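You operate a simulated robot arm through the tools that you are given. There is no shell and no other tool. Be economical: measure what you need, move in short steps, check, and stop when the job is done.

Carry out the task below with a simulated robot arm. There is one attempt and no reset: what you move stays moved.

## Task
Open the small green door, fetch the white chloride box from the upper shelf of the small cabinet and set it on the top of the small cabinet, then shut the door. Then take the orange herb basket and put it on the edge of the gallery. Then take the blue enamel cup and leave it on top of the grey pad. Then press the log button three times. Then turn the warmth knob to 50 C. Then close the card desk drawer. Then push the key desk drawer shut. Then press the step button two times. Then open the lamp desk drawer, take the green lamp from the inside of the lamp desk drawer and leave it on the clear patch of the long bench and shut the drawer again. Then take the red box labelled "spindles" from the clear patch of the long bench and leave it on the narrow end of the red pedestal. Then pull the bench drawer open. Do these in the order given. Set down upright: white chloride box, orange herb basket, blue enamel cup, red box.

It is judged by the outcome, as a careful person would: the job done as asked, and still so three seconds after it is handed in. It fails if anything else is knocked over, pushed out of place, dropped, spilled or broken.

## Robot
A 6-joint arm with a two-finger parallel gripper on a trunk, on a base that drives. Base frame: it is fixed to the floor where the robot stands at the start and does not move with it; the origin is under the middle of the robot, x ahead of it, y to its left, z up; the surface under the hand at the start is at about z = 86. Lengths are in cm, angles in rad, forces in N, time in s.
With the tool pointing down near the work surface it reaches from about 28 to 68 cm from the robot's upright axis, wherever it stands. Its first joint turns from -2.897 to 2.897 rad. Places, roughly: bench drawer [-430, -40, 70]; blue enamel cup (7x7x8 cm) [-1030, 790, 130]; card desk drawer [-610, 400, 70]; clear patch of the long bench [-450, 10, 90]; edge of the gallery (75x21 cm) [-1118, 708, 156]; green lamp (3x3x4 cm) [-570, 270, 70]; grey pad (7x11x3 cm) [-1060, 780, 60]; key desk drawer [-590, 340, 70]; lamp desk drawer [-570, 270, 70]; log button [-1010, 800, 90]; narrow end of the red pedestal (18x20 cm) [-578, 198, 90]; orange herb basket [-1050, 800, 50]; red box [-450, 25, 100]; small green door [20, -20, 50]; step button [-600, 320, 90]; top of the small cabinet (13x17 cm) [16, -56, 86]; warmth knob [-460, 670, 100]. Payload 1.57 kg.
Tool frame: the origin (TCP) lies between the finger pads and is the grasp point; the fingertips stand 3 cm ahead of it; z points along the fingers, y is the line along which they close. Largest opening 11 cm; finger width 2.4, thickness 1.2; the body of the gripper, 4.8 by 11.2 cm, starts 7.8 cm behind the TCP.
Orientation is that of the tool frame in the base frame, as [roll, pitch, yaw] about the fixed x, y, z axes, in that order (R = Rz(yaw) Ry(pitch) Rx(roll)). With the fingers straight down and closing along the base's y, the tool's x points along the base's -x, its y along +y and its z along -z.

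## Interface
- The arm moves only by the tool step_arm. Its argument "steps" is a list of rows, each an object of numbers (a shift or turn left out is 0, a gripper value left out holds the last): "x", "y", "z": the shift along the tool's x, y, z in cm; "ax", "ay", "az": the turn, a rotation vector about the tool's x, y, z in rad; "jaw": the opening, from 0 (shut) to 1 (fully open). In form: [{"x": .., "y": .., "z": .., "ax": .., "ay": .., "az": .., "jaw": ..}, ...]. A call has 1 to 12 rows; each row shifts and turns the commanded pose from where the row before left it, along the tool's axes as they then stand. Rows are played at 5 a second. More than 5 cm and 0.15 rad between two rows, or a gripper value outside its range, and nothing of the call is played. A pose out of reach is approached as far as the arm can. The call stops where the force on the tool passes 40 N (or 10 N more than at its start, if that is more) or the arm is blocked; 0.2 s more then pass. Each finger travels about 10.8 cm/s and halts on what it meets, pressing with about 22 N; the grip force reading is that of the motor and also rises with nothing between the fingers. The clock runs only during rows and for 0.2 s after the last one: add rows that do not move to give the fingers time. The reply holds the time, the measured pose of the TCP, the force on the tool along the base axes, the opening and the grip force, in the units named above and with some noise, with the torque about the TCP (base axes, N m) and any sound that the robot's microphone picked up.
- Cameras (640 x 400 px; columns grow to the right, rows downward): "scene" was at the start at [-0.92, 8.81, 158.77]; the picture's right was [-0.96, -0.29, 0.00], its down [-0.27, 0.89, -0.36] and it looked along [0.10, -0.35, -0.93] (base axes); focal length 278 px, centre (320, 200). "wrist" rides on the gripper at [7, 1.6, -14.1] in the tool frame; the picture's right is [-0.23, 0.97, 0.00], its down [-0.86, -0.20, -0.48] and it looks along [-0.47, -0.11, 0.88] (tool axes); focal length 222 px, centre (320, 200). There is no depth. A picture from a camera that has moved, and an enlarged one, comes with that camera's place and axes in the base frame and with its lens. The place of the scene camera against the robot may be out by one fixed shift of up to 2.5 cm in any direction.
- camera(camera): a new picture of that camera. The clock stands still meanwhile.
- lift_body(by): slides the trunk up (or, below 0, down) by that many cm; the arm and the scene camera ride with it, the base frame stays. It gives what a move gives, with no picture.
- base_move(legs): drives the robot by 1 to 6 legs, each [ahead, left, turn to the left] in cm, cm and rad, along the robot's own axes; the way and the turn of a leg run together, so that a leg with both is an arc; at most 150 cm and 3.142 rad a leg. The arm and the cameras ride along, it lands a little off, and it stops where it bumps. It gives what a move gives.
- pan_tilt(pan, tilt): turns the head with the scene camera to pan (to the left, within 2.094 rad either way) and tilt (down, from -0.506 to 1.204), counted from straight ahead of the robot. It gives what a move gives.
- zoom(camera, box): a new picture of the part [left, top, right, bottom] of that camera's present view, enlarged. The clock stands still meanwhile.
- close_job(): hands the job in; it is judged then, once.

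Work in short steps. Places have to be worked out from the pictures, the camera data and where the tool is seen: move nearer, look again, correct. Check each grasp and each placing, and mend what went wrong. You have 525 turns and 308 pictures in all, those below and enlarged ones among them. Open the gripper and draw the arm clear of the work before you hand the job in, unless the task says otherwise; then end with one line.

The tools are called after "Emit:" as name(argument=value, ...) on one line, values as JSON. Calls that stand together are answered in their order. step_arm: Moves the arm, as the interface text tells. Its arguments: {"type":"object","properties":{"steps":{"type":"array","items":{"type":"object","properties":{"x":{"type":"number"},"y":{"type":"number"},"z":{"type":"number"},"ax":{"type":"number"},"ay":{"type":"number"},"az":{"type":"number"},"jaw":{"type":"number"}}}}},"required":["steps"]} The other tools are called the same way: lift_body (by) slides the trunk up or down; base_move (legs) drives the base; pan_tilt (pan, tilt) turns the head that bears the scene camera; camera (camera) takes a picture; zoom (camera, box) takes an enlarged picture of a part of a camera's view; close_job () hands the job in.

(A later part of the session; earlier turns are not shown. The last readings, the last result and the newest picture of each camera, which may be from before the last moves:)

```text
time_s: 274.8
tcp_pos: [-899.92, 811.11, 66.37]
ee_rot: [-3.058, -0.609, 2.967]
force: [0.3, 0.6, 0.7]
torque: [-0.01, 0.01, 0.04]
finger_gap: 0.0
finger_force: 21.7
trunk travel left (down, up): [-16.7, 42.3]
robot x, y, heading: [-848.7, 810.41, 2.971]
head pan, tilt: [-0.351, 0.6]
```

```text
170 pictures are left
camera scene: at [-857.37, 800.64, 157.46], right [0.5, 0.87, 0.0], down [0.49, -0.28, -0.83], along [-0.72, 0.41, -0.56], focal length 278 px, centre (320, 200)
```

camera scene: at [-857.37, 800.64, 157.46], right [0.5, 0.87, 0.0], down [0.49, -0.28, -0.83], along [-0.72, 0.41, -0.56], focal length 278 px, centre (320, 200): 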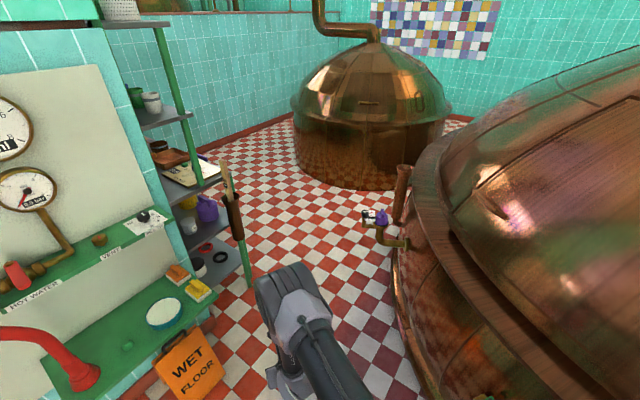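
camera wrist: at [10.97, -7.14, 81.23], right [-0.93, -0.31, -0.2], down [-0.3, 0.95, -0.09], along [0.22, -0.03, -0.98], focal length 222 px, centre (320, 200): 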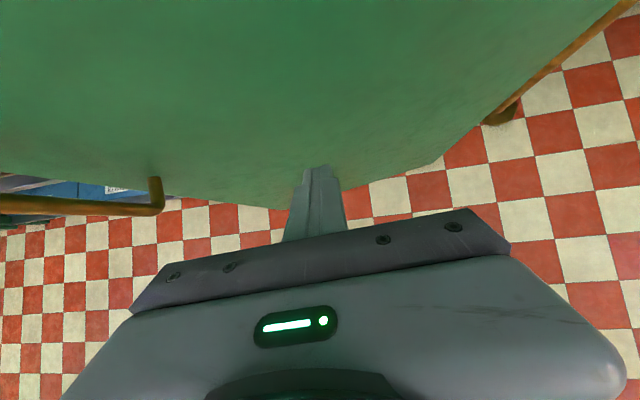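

There's a gap between rack and kettle tap. I drive through its middle into the bay in front of the rack.

Emit:
base_move(legs=[[0, 0, -0.16], [125, 0, 0]])

Emit:
camera(camera="scene")

```text
time_s: 281.7
tcp_pos: [-1014.33, 860.2, 66.37]
ee_rot: [-3.057, -0.608, 2.791]
force: [-0.2, 0.3, 0.0]
torque: [-0.01, 0.01, 0.02]
finger_gap: 0.01
finger_force: 21.8
trunk travel left (down, up): [-16.7, 42.3]
robot x, y, heading: [-964.3, 850.46, 2.794]
head pan, tilt: [-0.351, 0.6]
```

```text
169 pictures are left
camera scene: at [-974.35, 842.54, 157.46], right [0.64, 0.77, 0.0], down [0.43, -0.36, -0.82], along [-0.63, 0.53, -0.57], focal length 278 px, centre (320, 200)
```

scene: 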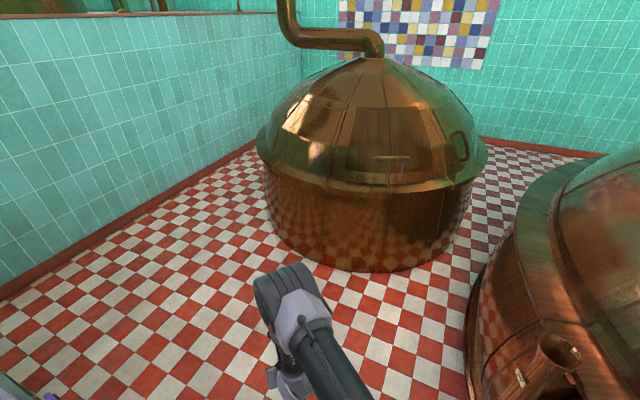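

Emit:
base_move(legs=[[0, 0, -0.12], [88, 0, 0], [0, 0, 2.51]])

Emit:
pan_tilt(pan=0.0, tilt=0.7)

Emit:
camera(camera="scene")

```text
time_s: 292.8
tcp_pos: [-1015.77, 846.93, 66.45]
ee_rot: [-3.057, -0.61, -1.122]
force: [-0.1, 0.1, 0.0]
torque: [0.01, 0.01, -0.01]
finger_gap: 0.0
finger_force: 20.9
trunk travel left (down, up): [-16.7, 42.3]
robot x, y, heading: [-1045.0, 888.83, -1.118]
head pan, tilt: [-0.351, 0.6]
```

```text
time_s: 293.6
tcp_pos: [-1015.64, 846.8, 66.42]
ee_rot: [-3.058, -0.609, -1.119]
force: [0.9, 0.6, -0.1]
torque: [0.01, -0.01, -0.02]
finger_gap: 0.0
finger_force: 20.8
trunk travel left (down, up): [-16.7, 42.3]
robot x, y, heading: [-1044.81, 888.85, -1.117]
head pan, tilt: [0.0, 0.7]
```

```text
168 pictures are left
camera scene: at [-1029.92, 889.36, 156.6], right [-0.9, -0.44, 0.0], down [-0.28, 0.58, -0.77], along [0.34, -0.69, -0.64], focal length 278 px, centre (320, 200)
```

scene: 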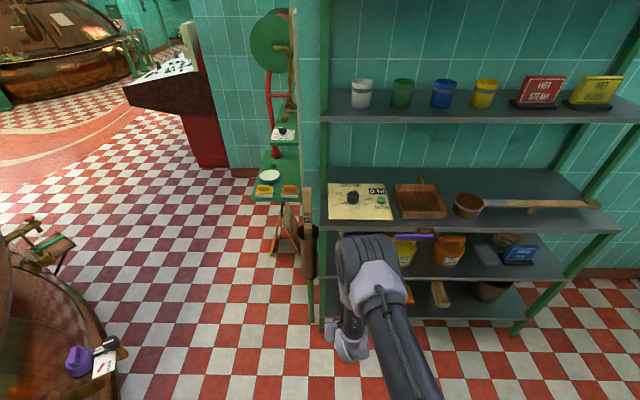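

Emit:
zoom(camera="scene", box=[315, 160, 475, 320])

Emit:
zoom(camera="scene", box=[400, 200, 640, 350])

Emit:
zoom(camera="scene", box=[315, 50, 635, 230])

```text
2.50 times, centred on (395, 240) of scene
camera zoom: at [-1029.92, 889.36, 156.6], right [-0.9, -0.44, 0.0], down [-0.28, 0.58, -0.77], along [0.34, -0.69, -0.64], focal length 695 px, centre (132, 100)
```

zoom: 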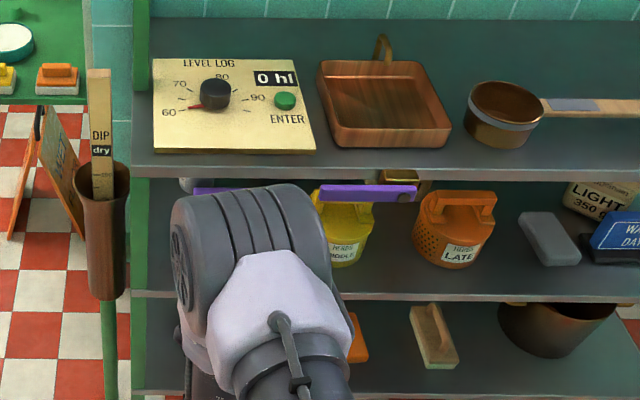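

```text
2.67 times, centred on (520, 275) of scene
camera zoom: at [-1029.92, 889.36, 156.6], right [-0.9, -0.44, 0.0], down [-0.28, 0.58, -0.77], along [0.34, -0.69, -0.64], focal length 741 px, centre (-213, 0)
```

zoom: 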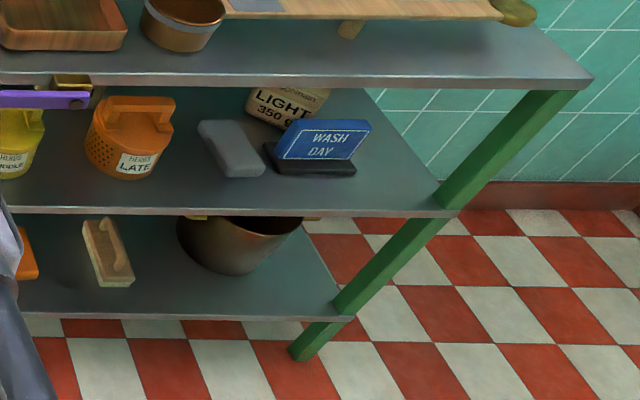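

```text
2.00 times, centred on (475, 140) of scene
camera zoom: at [-1029.92, 889.36, 156.6], right [-0.9, -0.44, 0.0], down [-0.28, 0.58, -0.77], along [0.34, -0.69, -0.64], focal length 556 px, centre (10, 320)
```

zoom: 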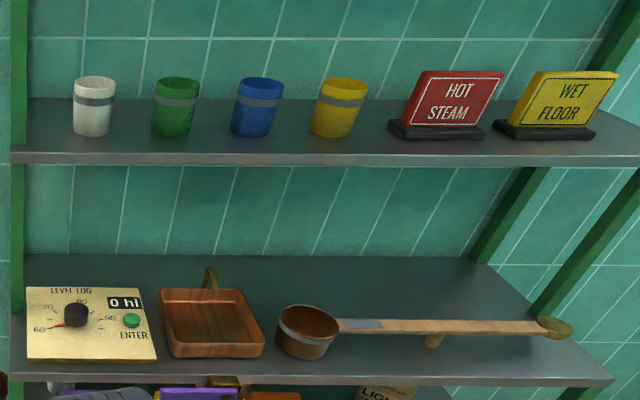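

Great view: the rack with cups on top, the LEVEL LOG panel with green ENTER button, the "HERBS LATE" orange basket and the grey pad on the third shelf. I shift right to face the basket and level the hand a bit to look with the wrist camera.

Emit:
base_move(legs=[[0, -42, 0]])

Emit:
step_arm(steps=[{"ay": 0.13}, {"ay": 0.13}, {"ay": 0.13}, {"ay": 0.13}, {"ay": 0.13}])

Emit:
camera(camera="wrist")

Emit:
camera(camera="scene")

```text
time_s: 296.2
tcp_pos: [-1052.98, 828.51, 66.39]
ee_rot: [-3.056, -0.609, -1.114]
force: [-1.1, -0.6, 0.0]
torque: [0.02, 0.0, 0.02]
finger_gap: 0.0
finger_force: 21.7
trunk travel left (down, up): [-16.7, 42.3]
robot x, y, heading: [-1082.71, 870.33, -1.109]
head pan, tilt: [0.0, 0.7]
```

```text
time_s: 297.4
tcp_pos: [-1052.94, 828.45, 66.44]
ee_rot: [-2.92, -1.257, -1.276]
force: [0.0, 0.0, -0.3]
torque: [-0.04, 0.01, 0.01]
finger_gap: 0.0
finger_force: 21.1
trunk travel left (down, up): [-16.7, 42.3]
robot x, y, heading: [-1082.39, 870.26, -1.108]
head pan, tilt: [0.0, 0.7]
```

```text
164 pictures are left
camera wrist: at [-1060.66, 837.34, 77.14], right [-0.87, -0.4, -0.28], down [-0.13, 0.74, -0.65], along [0.47, -0.53, -0.7], focal length 222 px, centre (320, 200)
```

wrist: 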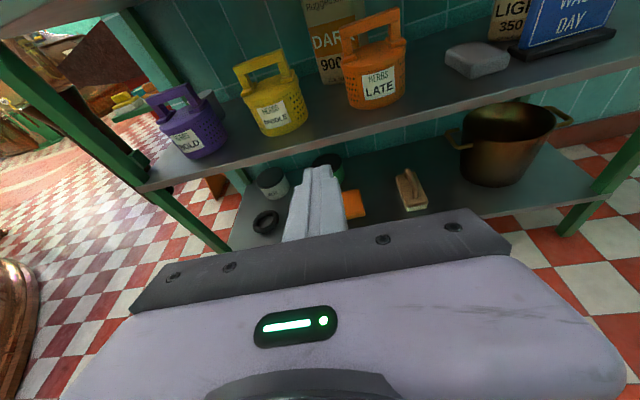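

```text
163 pictures are left
camera scene: at [-1067.61, 870.9, 156.6], right [-0.9, -0.45, 0.0], down [-0.29, 0.58, -0.76], along [0.34, -0.68, -0.64], focal length 278 px, centre (320, 200)
```

scene: 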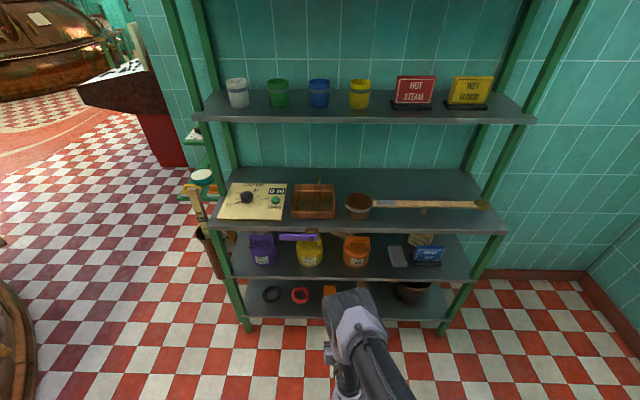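

Emit:
zoom(camera="wrist", box=[300, 0, 540, 150])

```text
2.67 times, centred on (420, 75) of wrist
camera zoom: at [-1060.66, 837.34, 77.14], right [-0.87, -0.4, -0.28], down [-0.13, 0.74, -0.65], along [0.47, -0.53, -0.7], focal length 592 px, centre (53, 533)
```

zoom: 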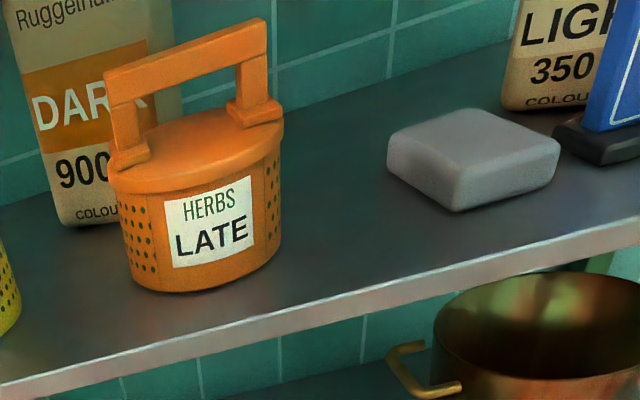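

Basket handle: square bar at about (-1045.2, 788), z≈67, gap beneath ~4 cm; shelf z≈53. I'll grip the bar vertically: level the hand, roll 90°, and line up.

Emit:
step_arm(steps=[{"ay": 0.13, "jaw": 0.45}, {"ay": 0.13}, {"y": 3.5}, {"y": 3.5}])

Emit:
step_arm(steps=[{"az": 0.15}, {"az": 0.15}, {"az": 0.15}, {"az": 0.15}, {"az": 0.15}, {"az": 0.15}, {"az": 0.15}, {"az": 0.15}, {"az": 0.15}, {"az": 0.15}, {"az": 0.07}])

Emit:
camera(camera="wrist")

```text
time_s: 298.4
tcp_pos: [-1059.17, 825.19, 65.99]
ee_rot: [-2.194, -1.488, -2.012]
force: [0.3, 0.6, 0.4]
torque: [0.01, 0.02, -0.01]
finger_gap: 4.96
finger_force: 0.1
trunk travel left (down, up): [-16.7, 42.3]
robot x, y, heading: [-1082.49, 870.45, -1.112]
head pan, tilt: [0.0, 0.7]
```

```text
time_s: 300.8
tcp_pos: [-1059.11, 825.11, 65.98]
ee_rot: [-1.62, 0.067, -2.637]
force: [0.2, -0.3, 0.4]
torque: [-0.01, 0.0, 0.0]
finger_gap: 4.95
finger_force: 0.1
trunk travel left (down, up): [-16.7, 42.3]
robot x, y, heading: [-1082.66, 870.59, -1.11]
head pan, tilt: [0.0, 0.7]
```

```text
161 pictures are left
camera wrist: at [-1072.06, 834.18, 64.47], right [0.23, 0.18, -0.95], down [0.51, 0.81, 0.28], along [0.83, -0.55, 0.1], focal length 222 px, centre (320, 200)
```

wrist: 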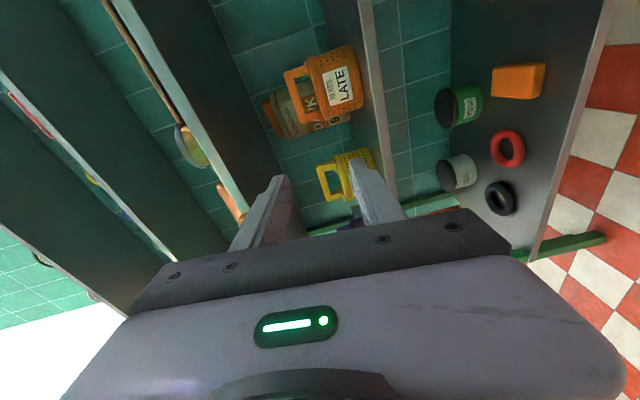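

Emit:
base_move(legs=[[22, -4, 0]])

Emit:
zoom(camera="wrist", box=[220, 20, 460, 240])

```text
time_s: 302.4
tcp_pos: [-1053.19, 804.3, 65.9]
ee_rot: [-1.623, 0.067, -2.637]
force: [0.3, -0.3, 0.2]
torque: [0.0, 0.01, -0.02]
finger_gap: 4.95
finger_force: 0.1
trunk travel left (down, up): [-16.7, 42.3]
robot x, y, heading: [-1076.34, 849.5, -1.106]
head pan, tilt: [0.0, 0.7]
```

```text
1.82 times, centred on (340, 130) of wrist
camera zoom: at [-1066.07, 813.24, 64.46], right [0.23, 0.18, -0.96], down [0.51, 0.82, 0.28], along [0.83, -0.55, 0.1], focal length 404 px, centre (284, 327)
```

zoom: 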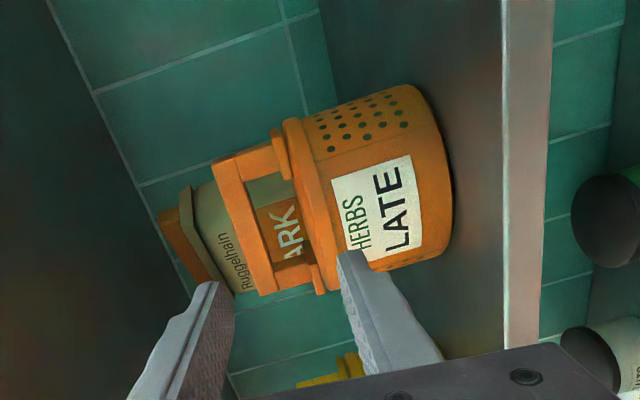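

Emit:
step_arm(steps=[{"y": -3.5}, {"z": 4}, {"z": 4}, {"z": 3}])

Emit:
camera(camera="wrist")

```text
time_s: 303.4
tcp_pos: [-1048.14, 794.73, 68.98]
ee_rot: [-1.621, 0.065, -2.636]
force: [0.0, -0.4, 0.3]
torque: [-0.01, -0.02, 0.03]
finger_gap: 4.97
finger_force: 0.0
trunk travel left (down, up): [-16.7, 42.3]
robot x, y, heading: [-1076.55, 849.54, -1.109]
head pan, tilt: [0.0, 0.7]
```

```text
159 pictures are left
camera wrist: at [-1061.16, 803.8, 67.55], right [0.23, 0.18, -0.96], down [0.51, 0.82, 0.28], along [0.83, -0.55, 0.1], focal length 222 px, centre (320, 200)
```

wrist: 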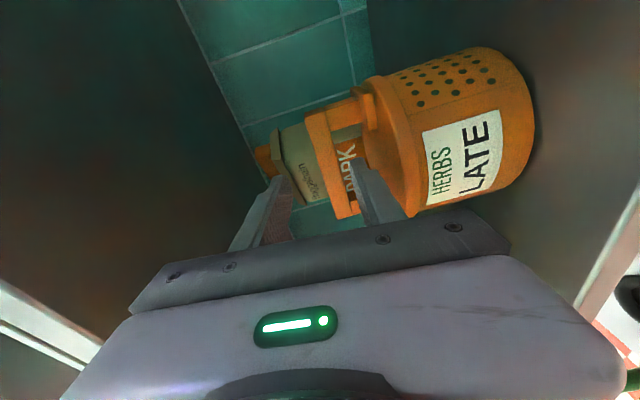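

Emit:
step_arm(steps=[{"z": 3}, {"z": 2.6}])

Emit:
camera(camera="wrist")

```text
time_s: 304.1
tcp_pos: [-1045.21, 789.61, 68.55]
ee_rot: [-1.62, 0.067, -2.635]
force: [-0.2, -0.2, 0.1]
torque: [0.03, 0.03, -0.01]
finger_gap: 4.95
finger_force: 0.2
trunk travel left (down, up): [-16.7, 42.3]
robot x, y, heading: [-1076.72, 849.66, -1.111]
head pan, tilt: [0.0, 0.7]
```

```text
158 pictures are left
camera wrist: at [-1058.18, 798.61, 67.15], right [0.23, 0.18, -0.96], down [0.51, 0.82, 0.28], along [0.83, -0.55, 0.1], focal length 222 px, centre (320, 200)
```

wrist: 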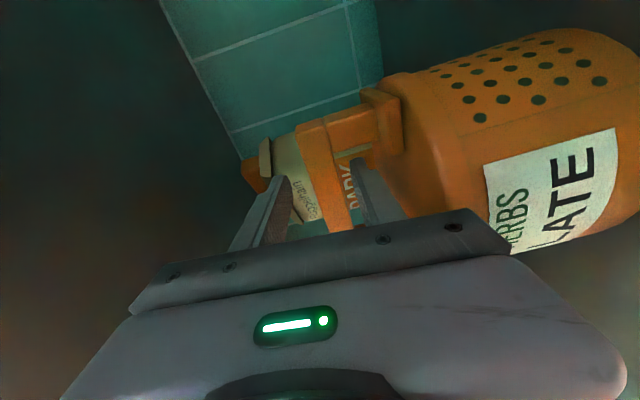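

The bar is between the fingers. I close on it.

Emit:
step_arm(steps=[{"jaw": 0.3}, {"jaw": 0.15}, {"jaw": 0.05}, {"jaw": 0}])

Emit:
camera(camera="wrist")

```text
time_s: 305.1
tcp_pos: [-1045.28, 789.63, 68.41]
ee_rot: [-1.622, 0.067, -2.637]
force: [0.3, 0.8, -0.3]
torque: [-0.05, -0.01, -0.01]
finger_gap: 1.79
finger_force: 22.1
trunk travel left (down, up): [-16.7, 42.3]
robot x, y, heading: [-1076.77, 849.28, -1.108]
head pan, tilt: [0.0, 0.7]
```

```text
157 pictures are left
camera wrist: at [-1058.21, 798.63, 67.11], right [0.23, 0.18, -0.96], down [0.51, 0.82, 0.28], along [0.83, -0.55, 0.1], focal length 222 px, centre (320, 200)
```

wrist: 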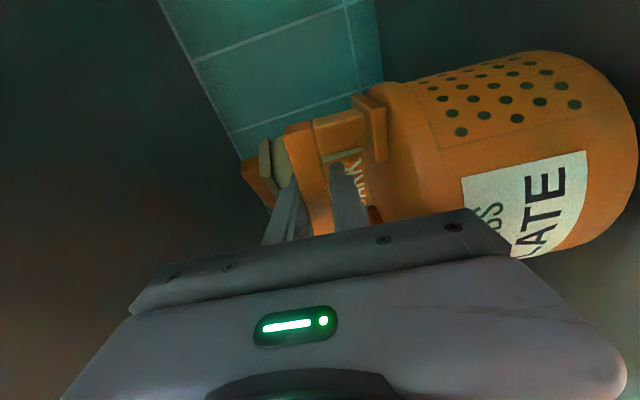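

Emit:
step_arm(steps=[{"y": -1}, {"y": -0.8}])

Emit:
base_move(legs=[[-25, 0, 0]])

Emit:
camera(camera="wrist")

Emit:
camera(camera="scene")

```text
time_s: 305.6
tcp_pos: [-1045.39, 789.48, 70.29]
ee_rot: [-1.623, 0.066, -2.636]
force: [0.6, -0.7, -6.0]
torque: [-0.06, -0.02, -0.03]
finger_gap: 1.77
finger_force: 22.3
trunk travel left (down, up): [-16.7, 42.3]
robot x, y, heading: [-1076.49, 849.43, -1.105]
head pan, tilt: [0.0, 0.7]
```

```text
time_s: 307.4
tcp_pos: [-1055.83, 811.63, 70.36]
ee_rot: [-1.622, 0.065, -2.625]
force: [-0.5, 0.1, -5.9]
torque: [-0.09, -0.03, 0.02]
finger_gap: 1.75
finger_force: 22.4
trunk travel left (down, up): [-16.7, 42.3]
robot x, y, heading: [-1087.88, 871.13, -1.102]
head pan, tilt: [0.0, 0.7]
```

```text
156 pictures are left
camera wrist: at [-1068.89, 820.56, 68.87], right [0.23, 0.19, -0.96], down [0.5, 0.82, 0.28], along [0.84, -0.54, 0.1], focal length 222 px, centre (320, 200)
```

wrist: 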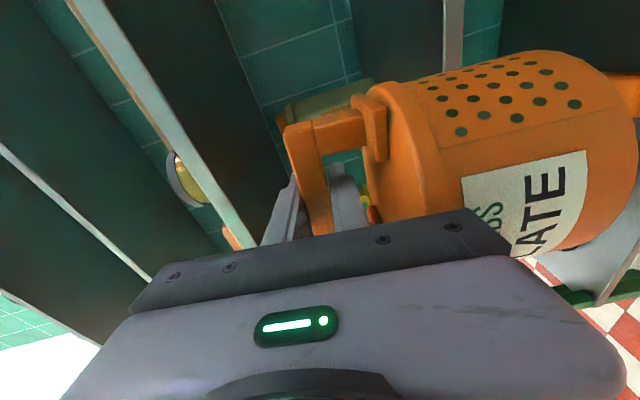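

```text
155 pictures are left
camera scene: at [-1072.72, 872.04, 156.6], right [-0.89, -0.45, 0.0], down [-0.29, 0.57, -0.77], along [0.35, -0.68, -0.64], focal length 278 px, centre (320, 200)
```

scene: 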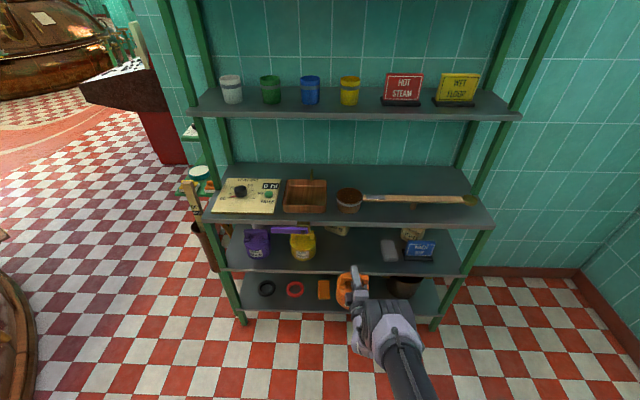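

Basket is held level. I raise the trunk and look for the gallery edge (right of the rack, z≈156).

Emit:
base_move(legs=[[-12, 0, 0]])

Emit:
lift_body(by=40)

Emit:
pan_tilt(pan=-0.4, tilt=0.5)

Emit:
camera(camera="scene")

```text
time_s: 308.7
tcp_pos: [-1061.09, 821.88, 70.3]
ee_rot: [-1.622, 0.067, -2.628]
force: [0.1, 0.4, -6.0]
torque: [-0.07, 0.01, 0.0]
finger_gap: 1.77
finger_force: 21.9
trunk travel left (down, up): [-16.7, 42.3]
robot x, y, heading: [-1092.79, 881.65, -1.102]
head pan, tilt: [0.0, 0.7]
```

```text
time_s: 312.5
tcp_pos: [-1061.25, 821.94, 110.27]
ee_rot: [-1.621, 0.065, -2.628]
force: [0.0, 0.8, -6.6]
torque: [-0.08, 0.0, 0.0]
finger_gap: 1.76
finger_force: 22.3
trunk travel left (down, up): [-56.7, 2.3]
robot x, y, heading: [-1093.13, 881.7, -1.1]
head pan, tilt: [0.0, 0.7]
```

```text
time_s: 313.4
tcp_pos: [-1061.22, 821.73, 110.32]
ee_rot: [-1.62, 0.066, -2.628]
force: [-0.2, -0.3, -7.1]
torque: [-0.06, 0.01, 0.01]
finger_gap: 1.76
finger_force: 21.8
trunk travel left (down, up): [-56.7, 2.3]
robot x, y, heading: [-1093.23, 881.56, -1.096]
head pan, tilt: [-0.4, 0.499]
```

```text
154 pictures are left
camera scene: at [-1081.11, 880.69, 198.36], right [-1.0, -0.07, 0.0], down [-0.03, 0.48, -0.88], along [0.06, -0.88, -0.48], focal length 278 px, centre (320, 200)
```

scene: 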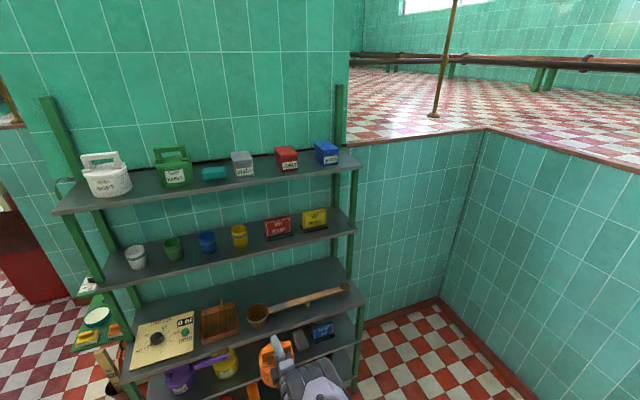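

The gallery floor edge is right of the rack, its lip at n≈1147. I move right to face it, then raise the arm.

Emit:
base_move(legs=[[0, -100, 0]])

Emit:
step_arm(steps=[{"y": -4.7}, {"y": -4.7}, {"y": -4.7}, {"y": -4.7}, {"y": -4.7}, {"y": -4.7}, {"y": -4.7}])

Emit:
step_arm(steps=[{"y": -4.7}, {"y": -4.7}, {"y": -4.7}, {"y": -4.7}, {"y": -4.7}, {"y": -4.7}, {"y": -4.7}])

Emit:
camera(camera="scene")

```text
time_s: 318.6
tcp_pos: [-1150.51, 776.37, 110.27]
ee_rot: [-1.622, 0.066, -2.628]
force: [0.2, 0.9, -6.2]
torque: [-0.08, -0.01, 0.03]
finger_gap: 1.75
finger_force: 21.8
trunk travel left (down, up): [-56.7, 2.3]
robot x, y, heading: [-1182.66, 836.24, -1.102]
head pan, tilt: [-0.4, 0.499]
```

```text
time_s: 320.2
tcp_pos: [-1151.96, 773.6, 143.23]
ee_rot: [-1.622, 0.067, -2.629]
force: [0.5, 0.5, -5.3]
torque: [-0.08, 0.01, 0.03]
finger_gap: 1.8
finger_force: 22.1
trunk travel left (down, up): [-56.7, 2.3]
robot x, y, heading: [-1181.94, 836.02, -1.098]
head pan, tilt: [-0.4, 0.499]
```

```text
time_s: 321.8
tcp_pos: [-1152.97, 771.47, 176.01]
ee_rot: [-1.621, 0.066, -2.628]
force: [-0.4, -0.1, -5.8]
torque: [-0.03, 0.03, 0.0]
finger_gap: 1.77
finger_force: 21.6
trunk travel left (down, up): [-56.7, 2.3]
robot x, y, heading: [-1182.16, 836.48, -1.097]
head pan, tilt: [-0.4, 0.499]
```

```text
153 pictures are left
camera scene: at [-1170.62, 835.34, 198.37], right [-1.0, -0.07, 0.0], down [-0.03, 0.48, -0.88], along [0.06, -0.88, -0.48], focal length 278 px, centre (320, 200)
```

scene: 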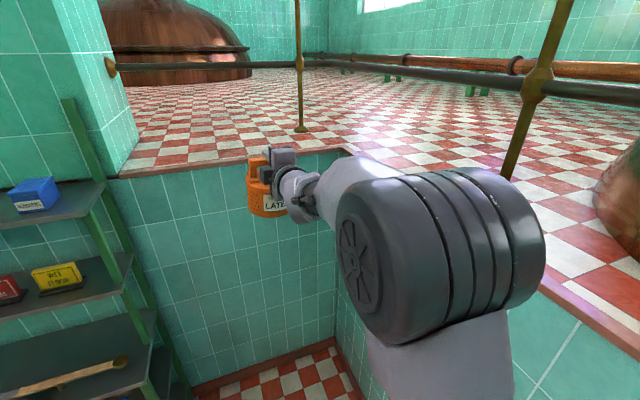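

Basket is lined up with the edge and its bottom is ~4 cm above the gallery floor. I drive forward in two moves.

Emit:
base_move(legs=[[45, 0, 0]])

Emit:
camera(camera="scene")

Emit:
camera(camera="wrist")

```text
time_s: 324.5
tcp_pos: [-1133.57, 731.32, 175.92]
ee_rot: [-1.622, 0.066, -2.636]
force: [-1.0, 0.3, -5.1]
torque: [-0.04, -0.02, 0.02]
finger_gap: 1.77
finger_force: 22.2
trunk travel left (down, up): [-56.7, 2.3]
robot x, y, heading: [-1161.93, 796.5, -1.112]
head pan, tilt: [-0.4, 0.499]
```

```text
152 pictures are left
camera scene: at [-1150.55, 795.42, 198.37], right [-1.0, -0.06, 0.0], down [-0.03, 0.48, -0.88], along [0.05, -0.88, -0.48], focal length 278 px, centre (320, 200)
```

scene: 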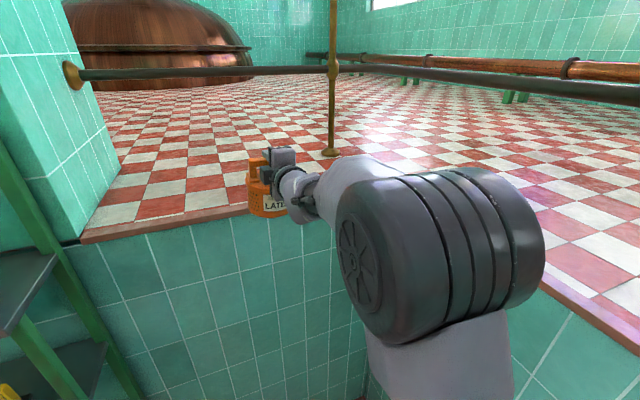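

```text
151 pictures are left
camera wrist: at [-1146.47, 740.41, 174.53], right [0.23, 0.18, -0.96], down [0.51, 0.81, 0.28], along [0.83, -0.55, 0.1], focal length 222 px, centre (320, 200)
```

wrist: 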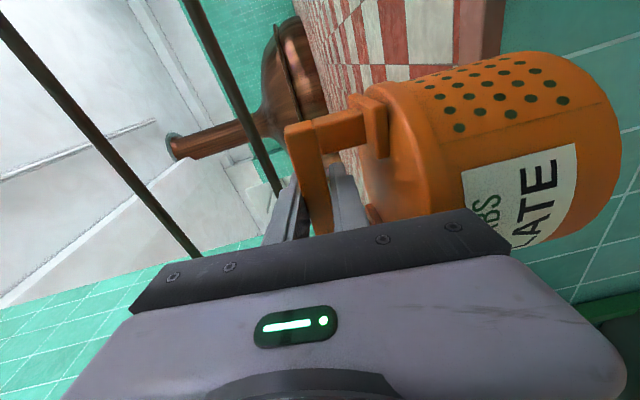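

Emit:
base_move(legs=[[26, 0, 0]])

Emit:
camera(camera="scene")

Emit:
camera(camera="wrist")

```text
time_s: 326.3
tcp_pos: [-1122.12, 708.77, 176.0]
ee_rot: [-1.622, 0.068, -2.636]
force: [-0.6, 0.2, -5.6]
torque: [-0.02, 0.03, 0.03]
finger_gap: 1.75
finger_force: 21.8
trunk travel left (down, up): [-56.7, 2.3]
robot x, y, heading: [-1151.07, 773.75, -1.108]
head pan, tilt: [-0.4, 0.499]
```

```text
150 pictures are left
camera scene: at [-1139.27, 772.78, 198.37], right [-1.0, -0.06, 0.0], down [-0.03, 0.48, -0.88], along [0.06, -0.88, -0.48], focal length 278 px, centre (320, 200)
```

scene: 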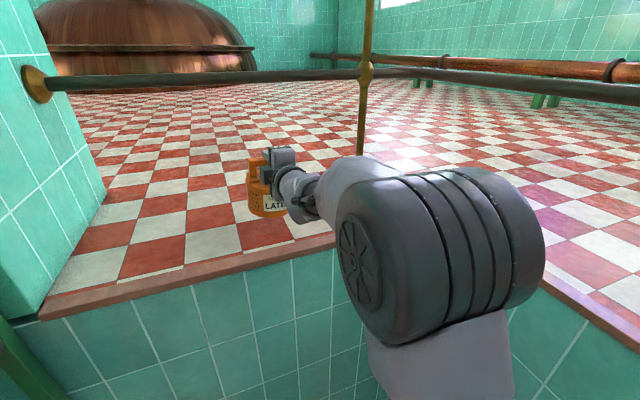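

```text
149 pictures are left
camera wrist: at [-1135.15, 717.77, 174.55], right [0.23, 0.18, -0.96], down [0.51, 0.81, 0.28], along [0.83, -0.55, 0.1], focal length 222 px, centre (320, 200)
```

wrist: 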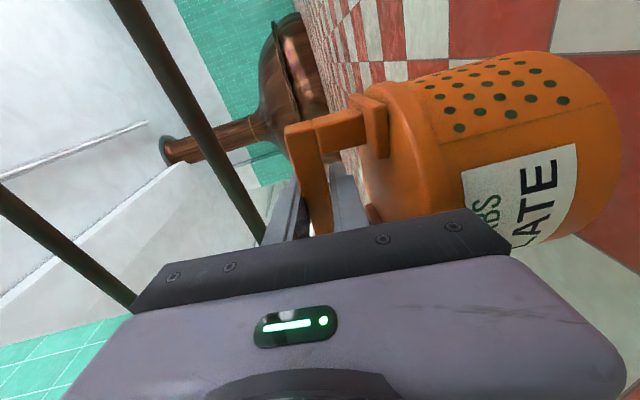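

Basket is over the edge strip. I lower it with the trunk until contact.

Emit:
lift_body(by=-3.5)

Emit:
lift_body(by=-0.8)

Emit:
camera(camera="wrist")

```text
time_s: 327.1
tcp_pos: [-1122.15, 708.59, 172.52]
ee_rot: [-1.62, 0.066, -2.636]
force: [-0.2, -0.2, -5.9]
torque: [-0.06, 0.02, 0.0]
finger_gap: 1.76
finger_force: 22.2
trunk travel left (down, up): [-53.2, 5.8]
robot x, y, heading: [-1150.78, 773.95, -1.113]
head pan, tilt: [-0.4, 0.499]
```

```text
time_s: 327.7
tcp_pos: [-1122.16, 708.66, 171.61]
ee_rot: [-1.622, 0.066, -2.637]
force: [-0.7, 0.5, -5.6]
torque: [-0.04, 0.0, 0.02]
finger_gap: 1.75
finger_force: 22.1
trunk travel left (down, up): [-52.4, 6.6]
robot x, y, heading: [-1150.91, 773.67, -1.102]
head pan, tilt: [-0.4, 0.499]
```

```text
148 pictures are left
camera wrist: at [-1135.13, 717.71, 170.21], right [0.23, 0.18, -0.96], down [0.51, 0.81, 0.28], along [0.83, -0.55, 0.1], focal length 222 px, centre (320, 200)
```

wrist: 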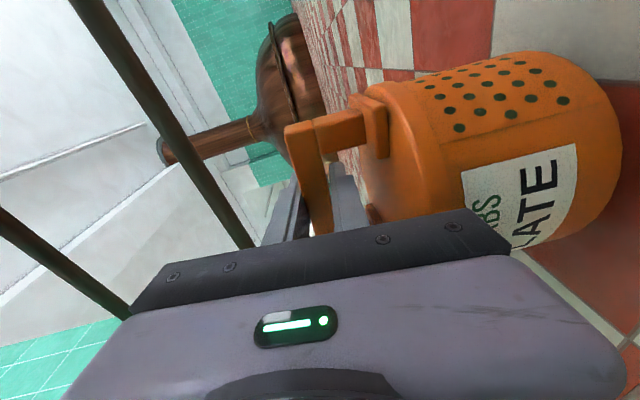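

Emit:
lift_body(by=-0.8)

Emit:
lift_body(by=-0.6)

```text
time_s: 328.2
tcp_pos: [-1122.07, 708.67, 170.83]
ee_rot: [-1.622, 0.067, -2.638]
force: [0.2, -0.3, -5.8]
torque: [-0.05, 0.0, 0.0]
finger_gap: 1.76
finger_force: 22.0
trunk travel left (down, up): [-51.6, 7.4]
robot x, y, heading: [-1151.0, 773.59, -1.107]
head pan, tilt: [-0.4, 0.499]
```

```text
time_s: 328.8
tcp_pos: [-1122.18, 708.69, 170.18]
ee_rot: [-1.622, 0.066, -2.638]
force: [0.4, 0.3, -5.4]
torque: [-0.03, 0.01, 0.02]
finger_gap: 1.76
finger_force: 21.9
trunk travel left (down, up): [-51.0, 8.0]
robot x, y, heading: [-1150.97, 773.79, -1.11]
head pan, tilt: [-0.4, 0.499]
```

Emit:
lift_body(by=-0.6)

Emit:
lift_body(by=-0.6)

Emit:
zoom(camera="scene", box=[200, 120, 340, 260])

```text
time_s: 329.3
tcp_pos: [-1122.04, 708.76, 169.9]
ee_rot: [-1.616, 0.064, -2.635]
force: [3.8, -4.3, 17.9]
torque: [-0.09, 0.56, 0.11]
finger_gap: 1.79
finger_force: 22.1
trunk travel left (down, up): [-50.4, 8.6]
robot x, y, heading: [-1151.1, 773.63, -1.109]
head pan, tilt: [-0.4, 0.499]
```

```text
time_s: 329.8
tcp_pos: [-1122.13, 708.67, 169.99]
ee_rot: [-1.605, 0.062, -2.632]
force: [3.2, -1.1, 5.9]
torque: [0.11, 0.26, -0.07]
finger_gap: 1.77
finger_force: 21.4
trunk travel left (down, up): [-50.1, 8.9]
robot x, y, heading: [-1151.3, 773.67, -1.108]
head pan, tilt: [-0.4, 0.499]
stopped: the force on the tool passed its limit at 46 N (the readings are from after the stop); the commanded pose is now the measured one
```

```text
2.86 times, centred on (270, 190) of scene
camera zoom: at [-1139.23, 772.72, 191.66], right [-1.0, -0.06, 0.0], down [-0.03, 0.48, -0.88], along [0.06, -0.88, -0.48], focal length 794 px, centre (463, 229)
```

zoom: 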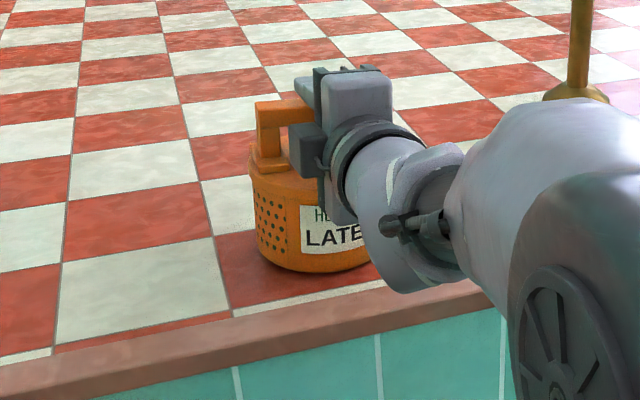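

It stands upright. I open the fingers and draw straight back.

Emit:
step_arm(steps=[{"jaw": 0.25}, {"jaw": 0.42}, {"jaw": 0.42}, {"z": -3}, {"z": -4}, {"z": -4}])

Emit:
base_move(legs=[[-30, 0, 0]])

Emit:
zoom(camera="scene", box=[160, 80, 400, 280])

```text
time_s: 331.2
tcp_pos: [-1127.67, 718.75, 170.72]
ee_rot: [-1.606, 0.062, -2.632]
force: [-1.4, 0.0, -0.4]
torque: [0.02, 0.0, -0.01]
finger_gap: 4.62
finger_force: 0.0
trunk travel left (down, up): [-50.1, 8.9]
robot x, y, heading: [-1150.84, 773.83, -1.109]
head pan, tilt: [-0.4, 0.499]
```

```text
time_s: 333.2
tcp_pos: [-1140.8, 745.4, 170.53]
ee_rot: [-1.608, 0.064, -2.629]
force: [-0.3, -0.8, 0.0]
torque: [-0.01, 0.0, 0.01]
finger_gap: 4.67
finger_force: 0.1
trunk travel left (down, up): [-50.1, 8.9]
robot x, y, heading: [-1164.36, 800.53, -1.105]
head pan, tilt: [-0.4, 0.499]
```

```text
2.00 times, centred on (280, 180) of scene
camera zoom: at [-1152.68, 799.63, 191.69], right [-1.0, -0.07, 0.0], down [-0.03, 0.48, -0.88], along [0.06, -0.88, -0.48], focal length 556 px, centre (400, 240)
```

zoom: 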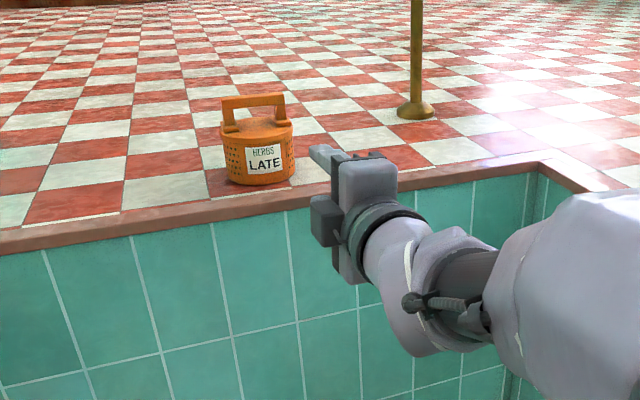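

Basket is set down upright. Next the blue cup: I turn the hand back, drive to face it, and lower.

Emit:
base_move(legs=[[-34, 0, 0], [0, 120, 0]])

Emit:
step_arm(steps=[{"az": -0.15, "jaw": 0.85}, {"az": -0.15}, {"az": -0.15}, {"az": -0.15}, {"az": -0.15}, {"az": -0.15}, {"az": -0.15}, {"az": -0.15}, {"az": -0.15}, {"az": -0.15}, {"az": -0.07}])

Emit:
lift_body(by=-36)

Emit:
camera(camera="wrist")

```text
time_s: 341.1
tcp_pos: [-1047.6, 829.22, 170.59]
ee_rot: [-1.608, 0.062, -2.633]
force: [0.1, -0.2, -0.5]
torque: [-0.01, 0.03, 0.02]
finger_gap: 4.65
finger_force: 0.0
trunk travel left (down, up): [-50.1, 8.9]
robot x, y, heading: [-1071.27, 884.39, -1.109]
head pan, tilt: [-0.4, 0.499]
```

```text
time_s: 343.5
tcp_pos: [-1047.7, 829.11, 170.59]
ee_rot: [-2.108, -1.502, -2.094]
force: [0.3, 0.3, -0.2]
torque: [-0.01, 0.01, 0.01]
finger_gap: 9.33
finger_force: 0.1
trunk travel left (down, up): [-50.1, 8.9]
robot x, y, heading: [-1071.04, 884.5, -1.113]
head pan, tilt: [-0.4, 0.499]
```

```text
time_s: 347.0
tcp_pos: [-1047.74, 829.08, 134.58]
ee_rot: [-2.091, -1.499, -2.109]
force: [0.3, 0.4, -0.4]
torque: [0.02, -0.02, 0.01]
finger_gap: 9.34
finger_force: 0.0
trunk travel left (down, up): [-14.1, 44.9]
robot x, y, heading: [-1071.29, 884.13, -1.109]
head pan, tilt: [-0.4, 0.499]
```

```text
145 pictures are left
camera wrist: at [-1056.34, 840.15, 141.87], right [-0.84, -0.46, -0.29], down [-0.03, 0.57, -0.82], along [0.54, -0.68, -0.49], focal length 222 px, centre (320, 200)
```

wrist: 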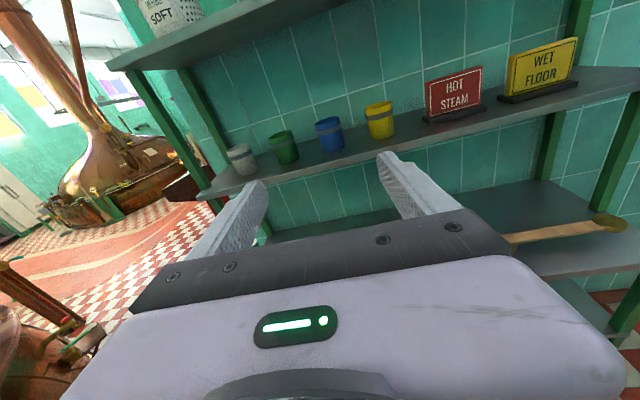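

The blue cup centre is near (-1025.7, 788, 126). I trim roll/yaw, lower to z≈127 and drive 24 cm forward.

Emit:
step_arm(steps=[{"az": -0.06, "ax": -0.03}, {"x": -3.8}, {"x": -3.8}])

Emit:
base_move(legs=[[24, 0, 0]])

Emit:
camera(camera="wrist")

```text
time_s: 347.8
tcp_pos: [-1047.88, 829.35, 127.07]
ee_rot: [-3.067, -1.532, -1.164]
force: [-0.2, 0.5, 0.6]
torque: [-0.01, 0.0, 0.0]
finger_gap: 9.36
finger_force: 0.0
trunk travel left (down, up): [-14.1, 44.9]
robot x, y, heading: [-1071.09, 884.48, -1.108]
head pan, tilt: [-0.4, 0.499]
```

```text
time_s: 349.6
tcp_pos: [-1037.08, 808.28, 127.04]
ee_rot: [-3.062, -1.534, -1.167]
force: [0.3, -0.1, 0.1]
torque: [0.0, -0.01, 0.0]
finger_gap: 9.35
finger_force: 0.0
trunk travel left (down, up): [-14.1, 44.9]
robot x, y, heading: [-1060.56, 863.44, -1.104]
head pan, tilt: [-0.4, 0.499]
```

```text
144 pictures are left
camera wrist: at [-1045.04, 819.74, 134.52], right [-0.87, -0.45, -0.23], down [-0.06, 0.55, -0.84], along [0.5, -0.71, -0.5], focal length 222 px, centre (320, 200)
```

wrist: 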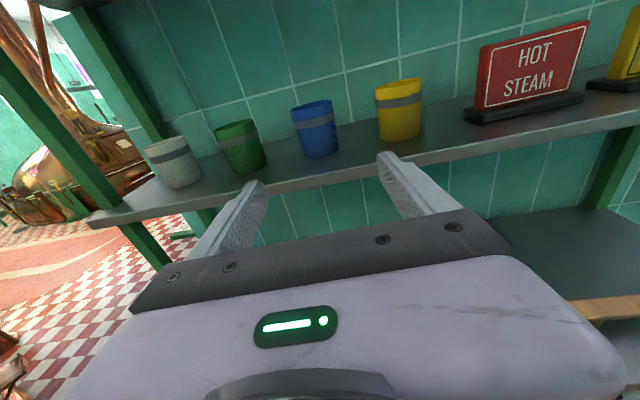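

Emit:
step_arm(steps=[{"z": 4, "y": -0.4}, {"z": 4, "y": -0.4}, {"z": 4}])

Emit:
camera(camera="wrist")

```text
time_s: 350.4
tcp_pos: [-1030.73, 797.81, 126.59]
ee_rot: [-3.055, -1.534, -1.176]
force: [0.7, -0.8, 0.7]
torque: [0.0, 0.03, -0.02]
finger_gap: 9.34
finger_force: 0.1
trunk travel left (down, up): [-14.1, 44.9]
robot x, y, heading: [-1060.89, 862.82, -1.104]
head pan, tilt: [-0.4, 0.499]
```

```text
143 pictures are left
camera wrist: at [-1038.62, 809.24, 133.96], right [-0.87, -0.44, -0.23], down [-0.06, 0.55, -0.84], along [0.5, -0.71, -0.5], focal length 222 px, centre (320, 200)
```

wrist: 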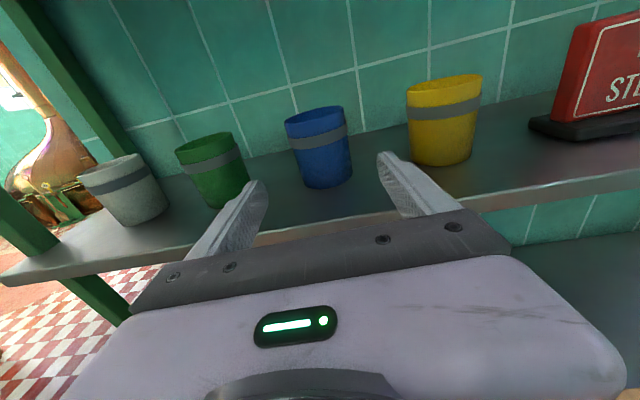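

Emit:
step_arm(steps=[{"z": 3.5}, {"z": 3.5}, {"z": 3.2}])

Emit:
camera(camera="wrist")

```text
time_s: 351.2
tcp_pos: [-1025.96, 789.26, 126.22]
ee_rot: [-3.066, -1.533, -1.164]
force: [1.0, 0.1, 0.4]
torque: [0.0, 0.01, 0.02]
finger_gap: 9.34
finger_force: 0.0
trunk travel left (down, up): [-14.1, 44.9]
robot x, y, heading: [-1060.8, 863.17, -1.101]
head pan, tilt: [-0.4, 0.499]
```

```text
142 pictures are left
camera wrist: at [-1033.97, 800.63, 133.7], right [-0.87, -0.45, -0.23], down [-0.06, 0.55, -0.84], along [0.5, -0.71, -0.5], focal length 222 px, centre (320, 200)
```

wrist: 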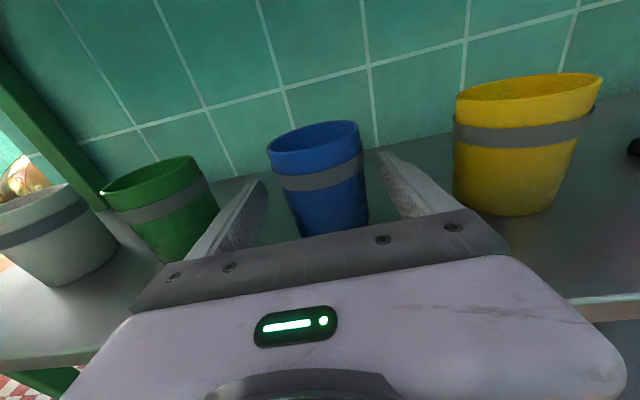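

Emit:
step_arm(steps=[{"jaw": 0.7}, {"jaw": 0.6}, {"jaw": 0.5}, {"jaw": 0.4}])

Emit:
step_arm(steps=[{"x": 1.5}, {"x": 1.5}])

Emit:
camera(camera="wrist")

```text
time_s: 352.2
tcp_pos: [-1026.1, 789.23, 126.26]
ee_rot: [-3.06, -1.532, -1.168]
force: [-0.5, -0.5, 0.9]
torque: [0.02, -0.01, 0.01]
finger_gap: 6.38
finger_force: 21.7
trunk travel left (down, up): [-14.1, 44.9]
robot x, y, heading: [-1060.3, 863.08, -1.102]
head pan, tilt: [-0.4, 0.499]
```

```text
time_s: 352.8
tcp_pos: [-1025.95, 788.92, 129.28]
ee_rot: [-3.069, -1.532, -1.157]
force: [-0.2, -0.7, -0.9]
torque: [0.0, 0.04, -0.01]
finger_gap: 6.39
finger_force: 22.1
trunk travel left (down, up): [-14.1, 44.9]
robot x, y, heading: [-1060.29, 863.49, -1.108]
head pan, tilt: [-0.4, 0.499]
```

```text
141 pictures are left
camera wrist: at [-1033.89, 800.33, 136.7], right [-0.87, -0.45, -0.23], down [-0.06, 0.55, -0.84], along [0.5, -0.71, -0.5], focal length 222 px, centre (320, 200)
```

wrist: 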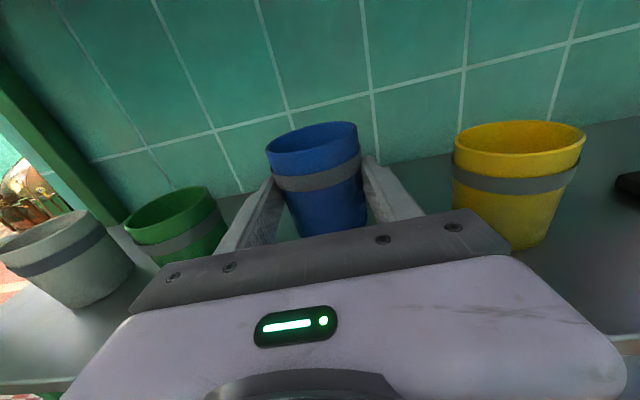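

Cup held. I back away, lower trunk and arm, and shift right toward the grey pad (centre about (-1062.9, 778.4), top z≈56).

Emit:
base_move(legs=[[-36, 0, 0], [0, -37.5, 0]])

Emit:
step_arm(steps=[{"x": -4.8}, {"x": -4.8}, {"x": -4.8}, {"x": -4.8}, {"x": -4.8}, {"x": -4.8}])

Emit:
step_arm(steps=[{"x": -4.8}, {"x": -4.8}, {"x": -4.8}, {"x": -4.8}, {"x": -4.8}])

Emit:
lift_body(by=-8)

Emit:
camera(camera="wrist")

```text
time_s: 357.1
tcp_pos: [-1075.87, 803.58, 129.29]
ee_rot: [-3.05, -1.533, -1.188]
force: [-0.2, 0.4, -1.7]
torque: [0.0, 0.03, 0.04]
finger_gap: 6.37
finger_force: 21.6
trunk travel left (down, up): [-14.1, 44.9]
robot x, y, heading: [-1109.71, 878.23, -1.119]
head pan, tilt: [-0.4, 0.499]
```

```text
time_s: 358.5
tcp_pos: [-1076.85, 804.66, 100.21]
ee_rot: [-3.055, -1.531, -1.185]
force: [-0.4, 0.4, -1.8]
torque: [0.03, 0.0, -0.01]
finger_gap: 6.41
finger_force: 21.9
trunk travel left (down, up): [-14.1, 44.9]
robot x, y, heading: [-1109.44, 878.42, -1.111]
head pan, tilt: [-0.4, 0.499]
```

```text
time_s: 359.7
tcp_pos: [-1076.69, 805.45, 76.0]
ee_rot: [-3.056, -1.533, -1.182]
force: [0.0, 0.7, -1.6]
torque: [0.02, 0.01, 0.01]
finger_gap: 6.37
finger_force: 21.8
trunk travel left (down, up): [-14.1, 44.9]
robot x, y, heading: [-1109.46, 877.96, -1.11]
head pan, tilt: [-0.4, 0.499]
```

```text
time_s: 360.8
tcp_pos: [-1076.62, 805.37, 68.1]
ee_rot: [-3.058, -1.533, -1.178]
force: [0.4, -0.3, -0.6]
torque: [-0.01, -0.01, -0.01]
finger_gap: 6.37
finger_force: 22.4
trunk travel left (down, up): [-6.1, 52.9]
robot x, y, heading: [-1109.5, 878.11, -1.116]
head pan, tilt: [-0.4, 0.499]
```

```text
140 pictures are left
camera wrist: at [-1084.58, 816.91, 75.51], right [-0.87, -0.44, -0.23], down [-0.05, 0.55, -0.84], along [0.49, -0.71, -0.5], focal length 222 px, centre (320, 200)
```

wrist: 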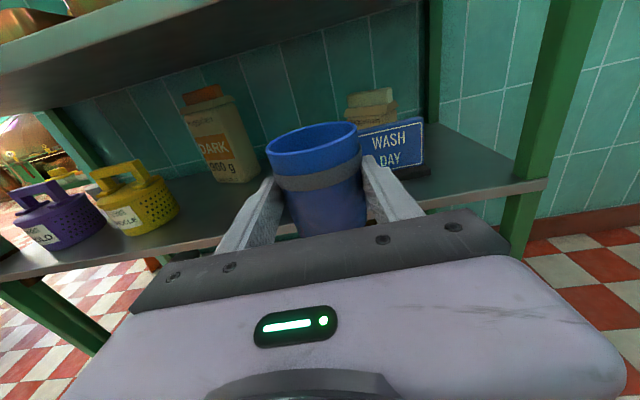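

Emit:
lift_body(by=-4.8)

Emit:
base_move(legs=[[22, 0, 0]])

Emit:
pan_tilt(pan=0.0, tilt=0.9)

Emit:
camera(camera="scene")

Emit:
camera(camera="wrist")

```text
time_s: 361.7
tcp_pos: [-1076.73, 805.41, 63.35]
ee_rot: [-3.059, -1.533, -1.178]
force: [0.8, -0.5, -1.1]
torque: [0.01, -0.01, 0.01]
finger_gap: 6.39
finger_force: 22.2
trunk travel left (down, up): [-1.3, 57.7]
robot x, y, heading: [-1109.58, 878.12, -1.113]
head pan, tilt: [-0.4, 0.499]
```

```text
time_s: 363.4
tcp_pos: [-1067.13, 785.57, 63.33]
ee_rot: [-3.059, -1.534, -1.181]
force: [-0.1, 0.8, -1.0]
torque: [0.02, 0.04, 0.01]
finger_gap: 6.36
finger_force: 21.7
trunk travel left (down, up): [-1.3, 57.7]
robot x, y, heading: [-1099.64, 858.43, -1.112]
head pan, tilt: [-0.4, 0.499]
```

```text
time_s: 364.3
tcp_pos: [-1067.05, 785.48, 63.3]
ee_rot: [-3.058, -1.533, -1.182]
force: [-0.1, 0.4, -0.6]
torque: [0.04, 0.01, -0.02]
finger_gap: 6.38
finger_force: 22.0
trunk travel left (down, up): [-1.3, 57.7]
robot x, y, heading: [-1100.22, 858.24, -1.116]
head pan, tilt: [0.0, 0.901]
```

```text
139 pictures are left
camera scene: at [-1085.49, 859.84, 139.51], right [-0.9, -0.44, 0.0], down [-0.34, 0.7, -0.62], along [0.27, -0.56, -0.78], focal length 278 px, centre (320, 200)
```

scene: 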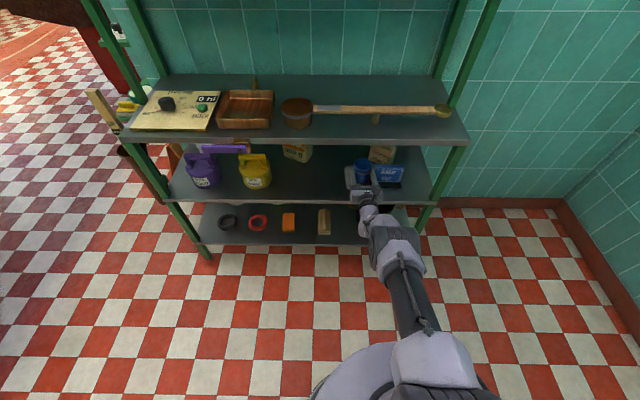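

```text
138 pictures are left
camera wrist: at [-1075.03, 797.07, 70.68], right [-0.87, -0.44, -0.23], down [-0.05, 0.55, -0.84], along [0.49, -0.72, -0.5], focal length 222 px, centre (320, 200)
```

wrist: 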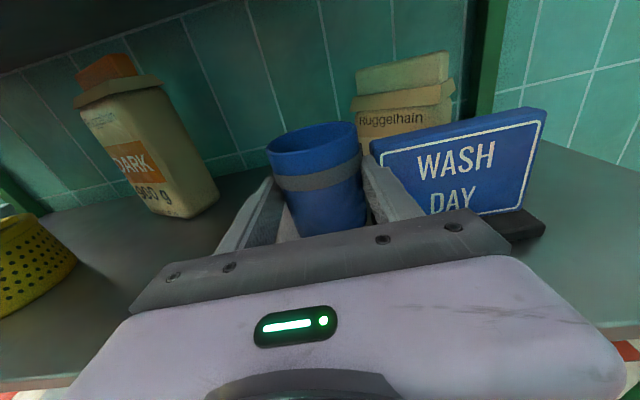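

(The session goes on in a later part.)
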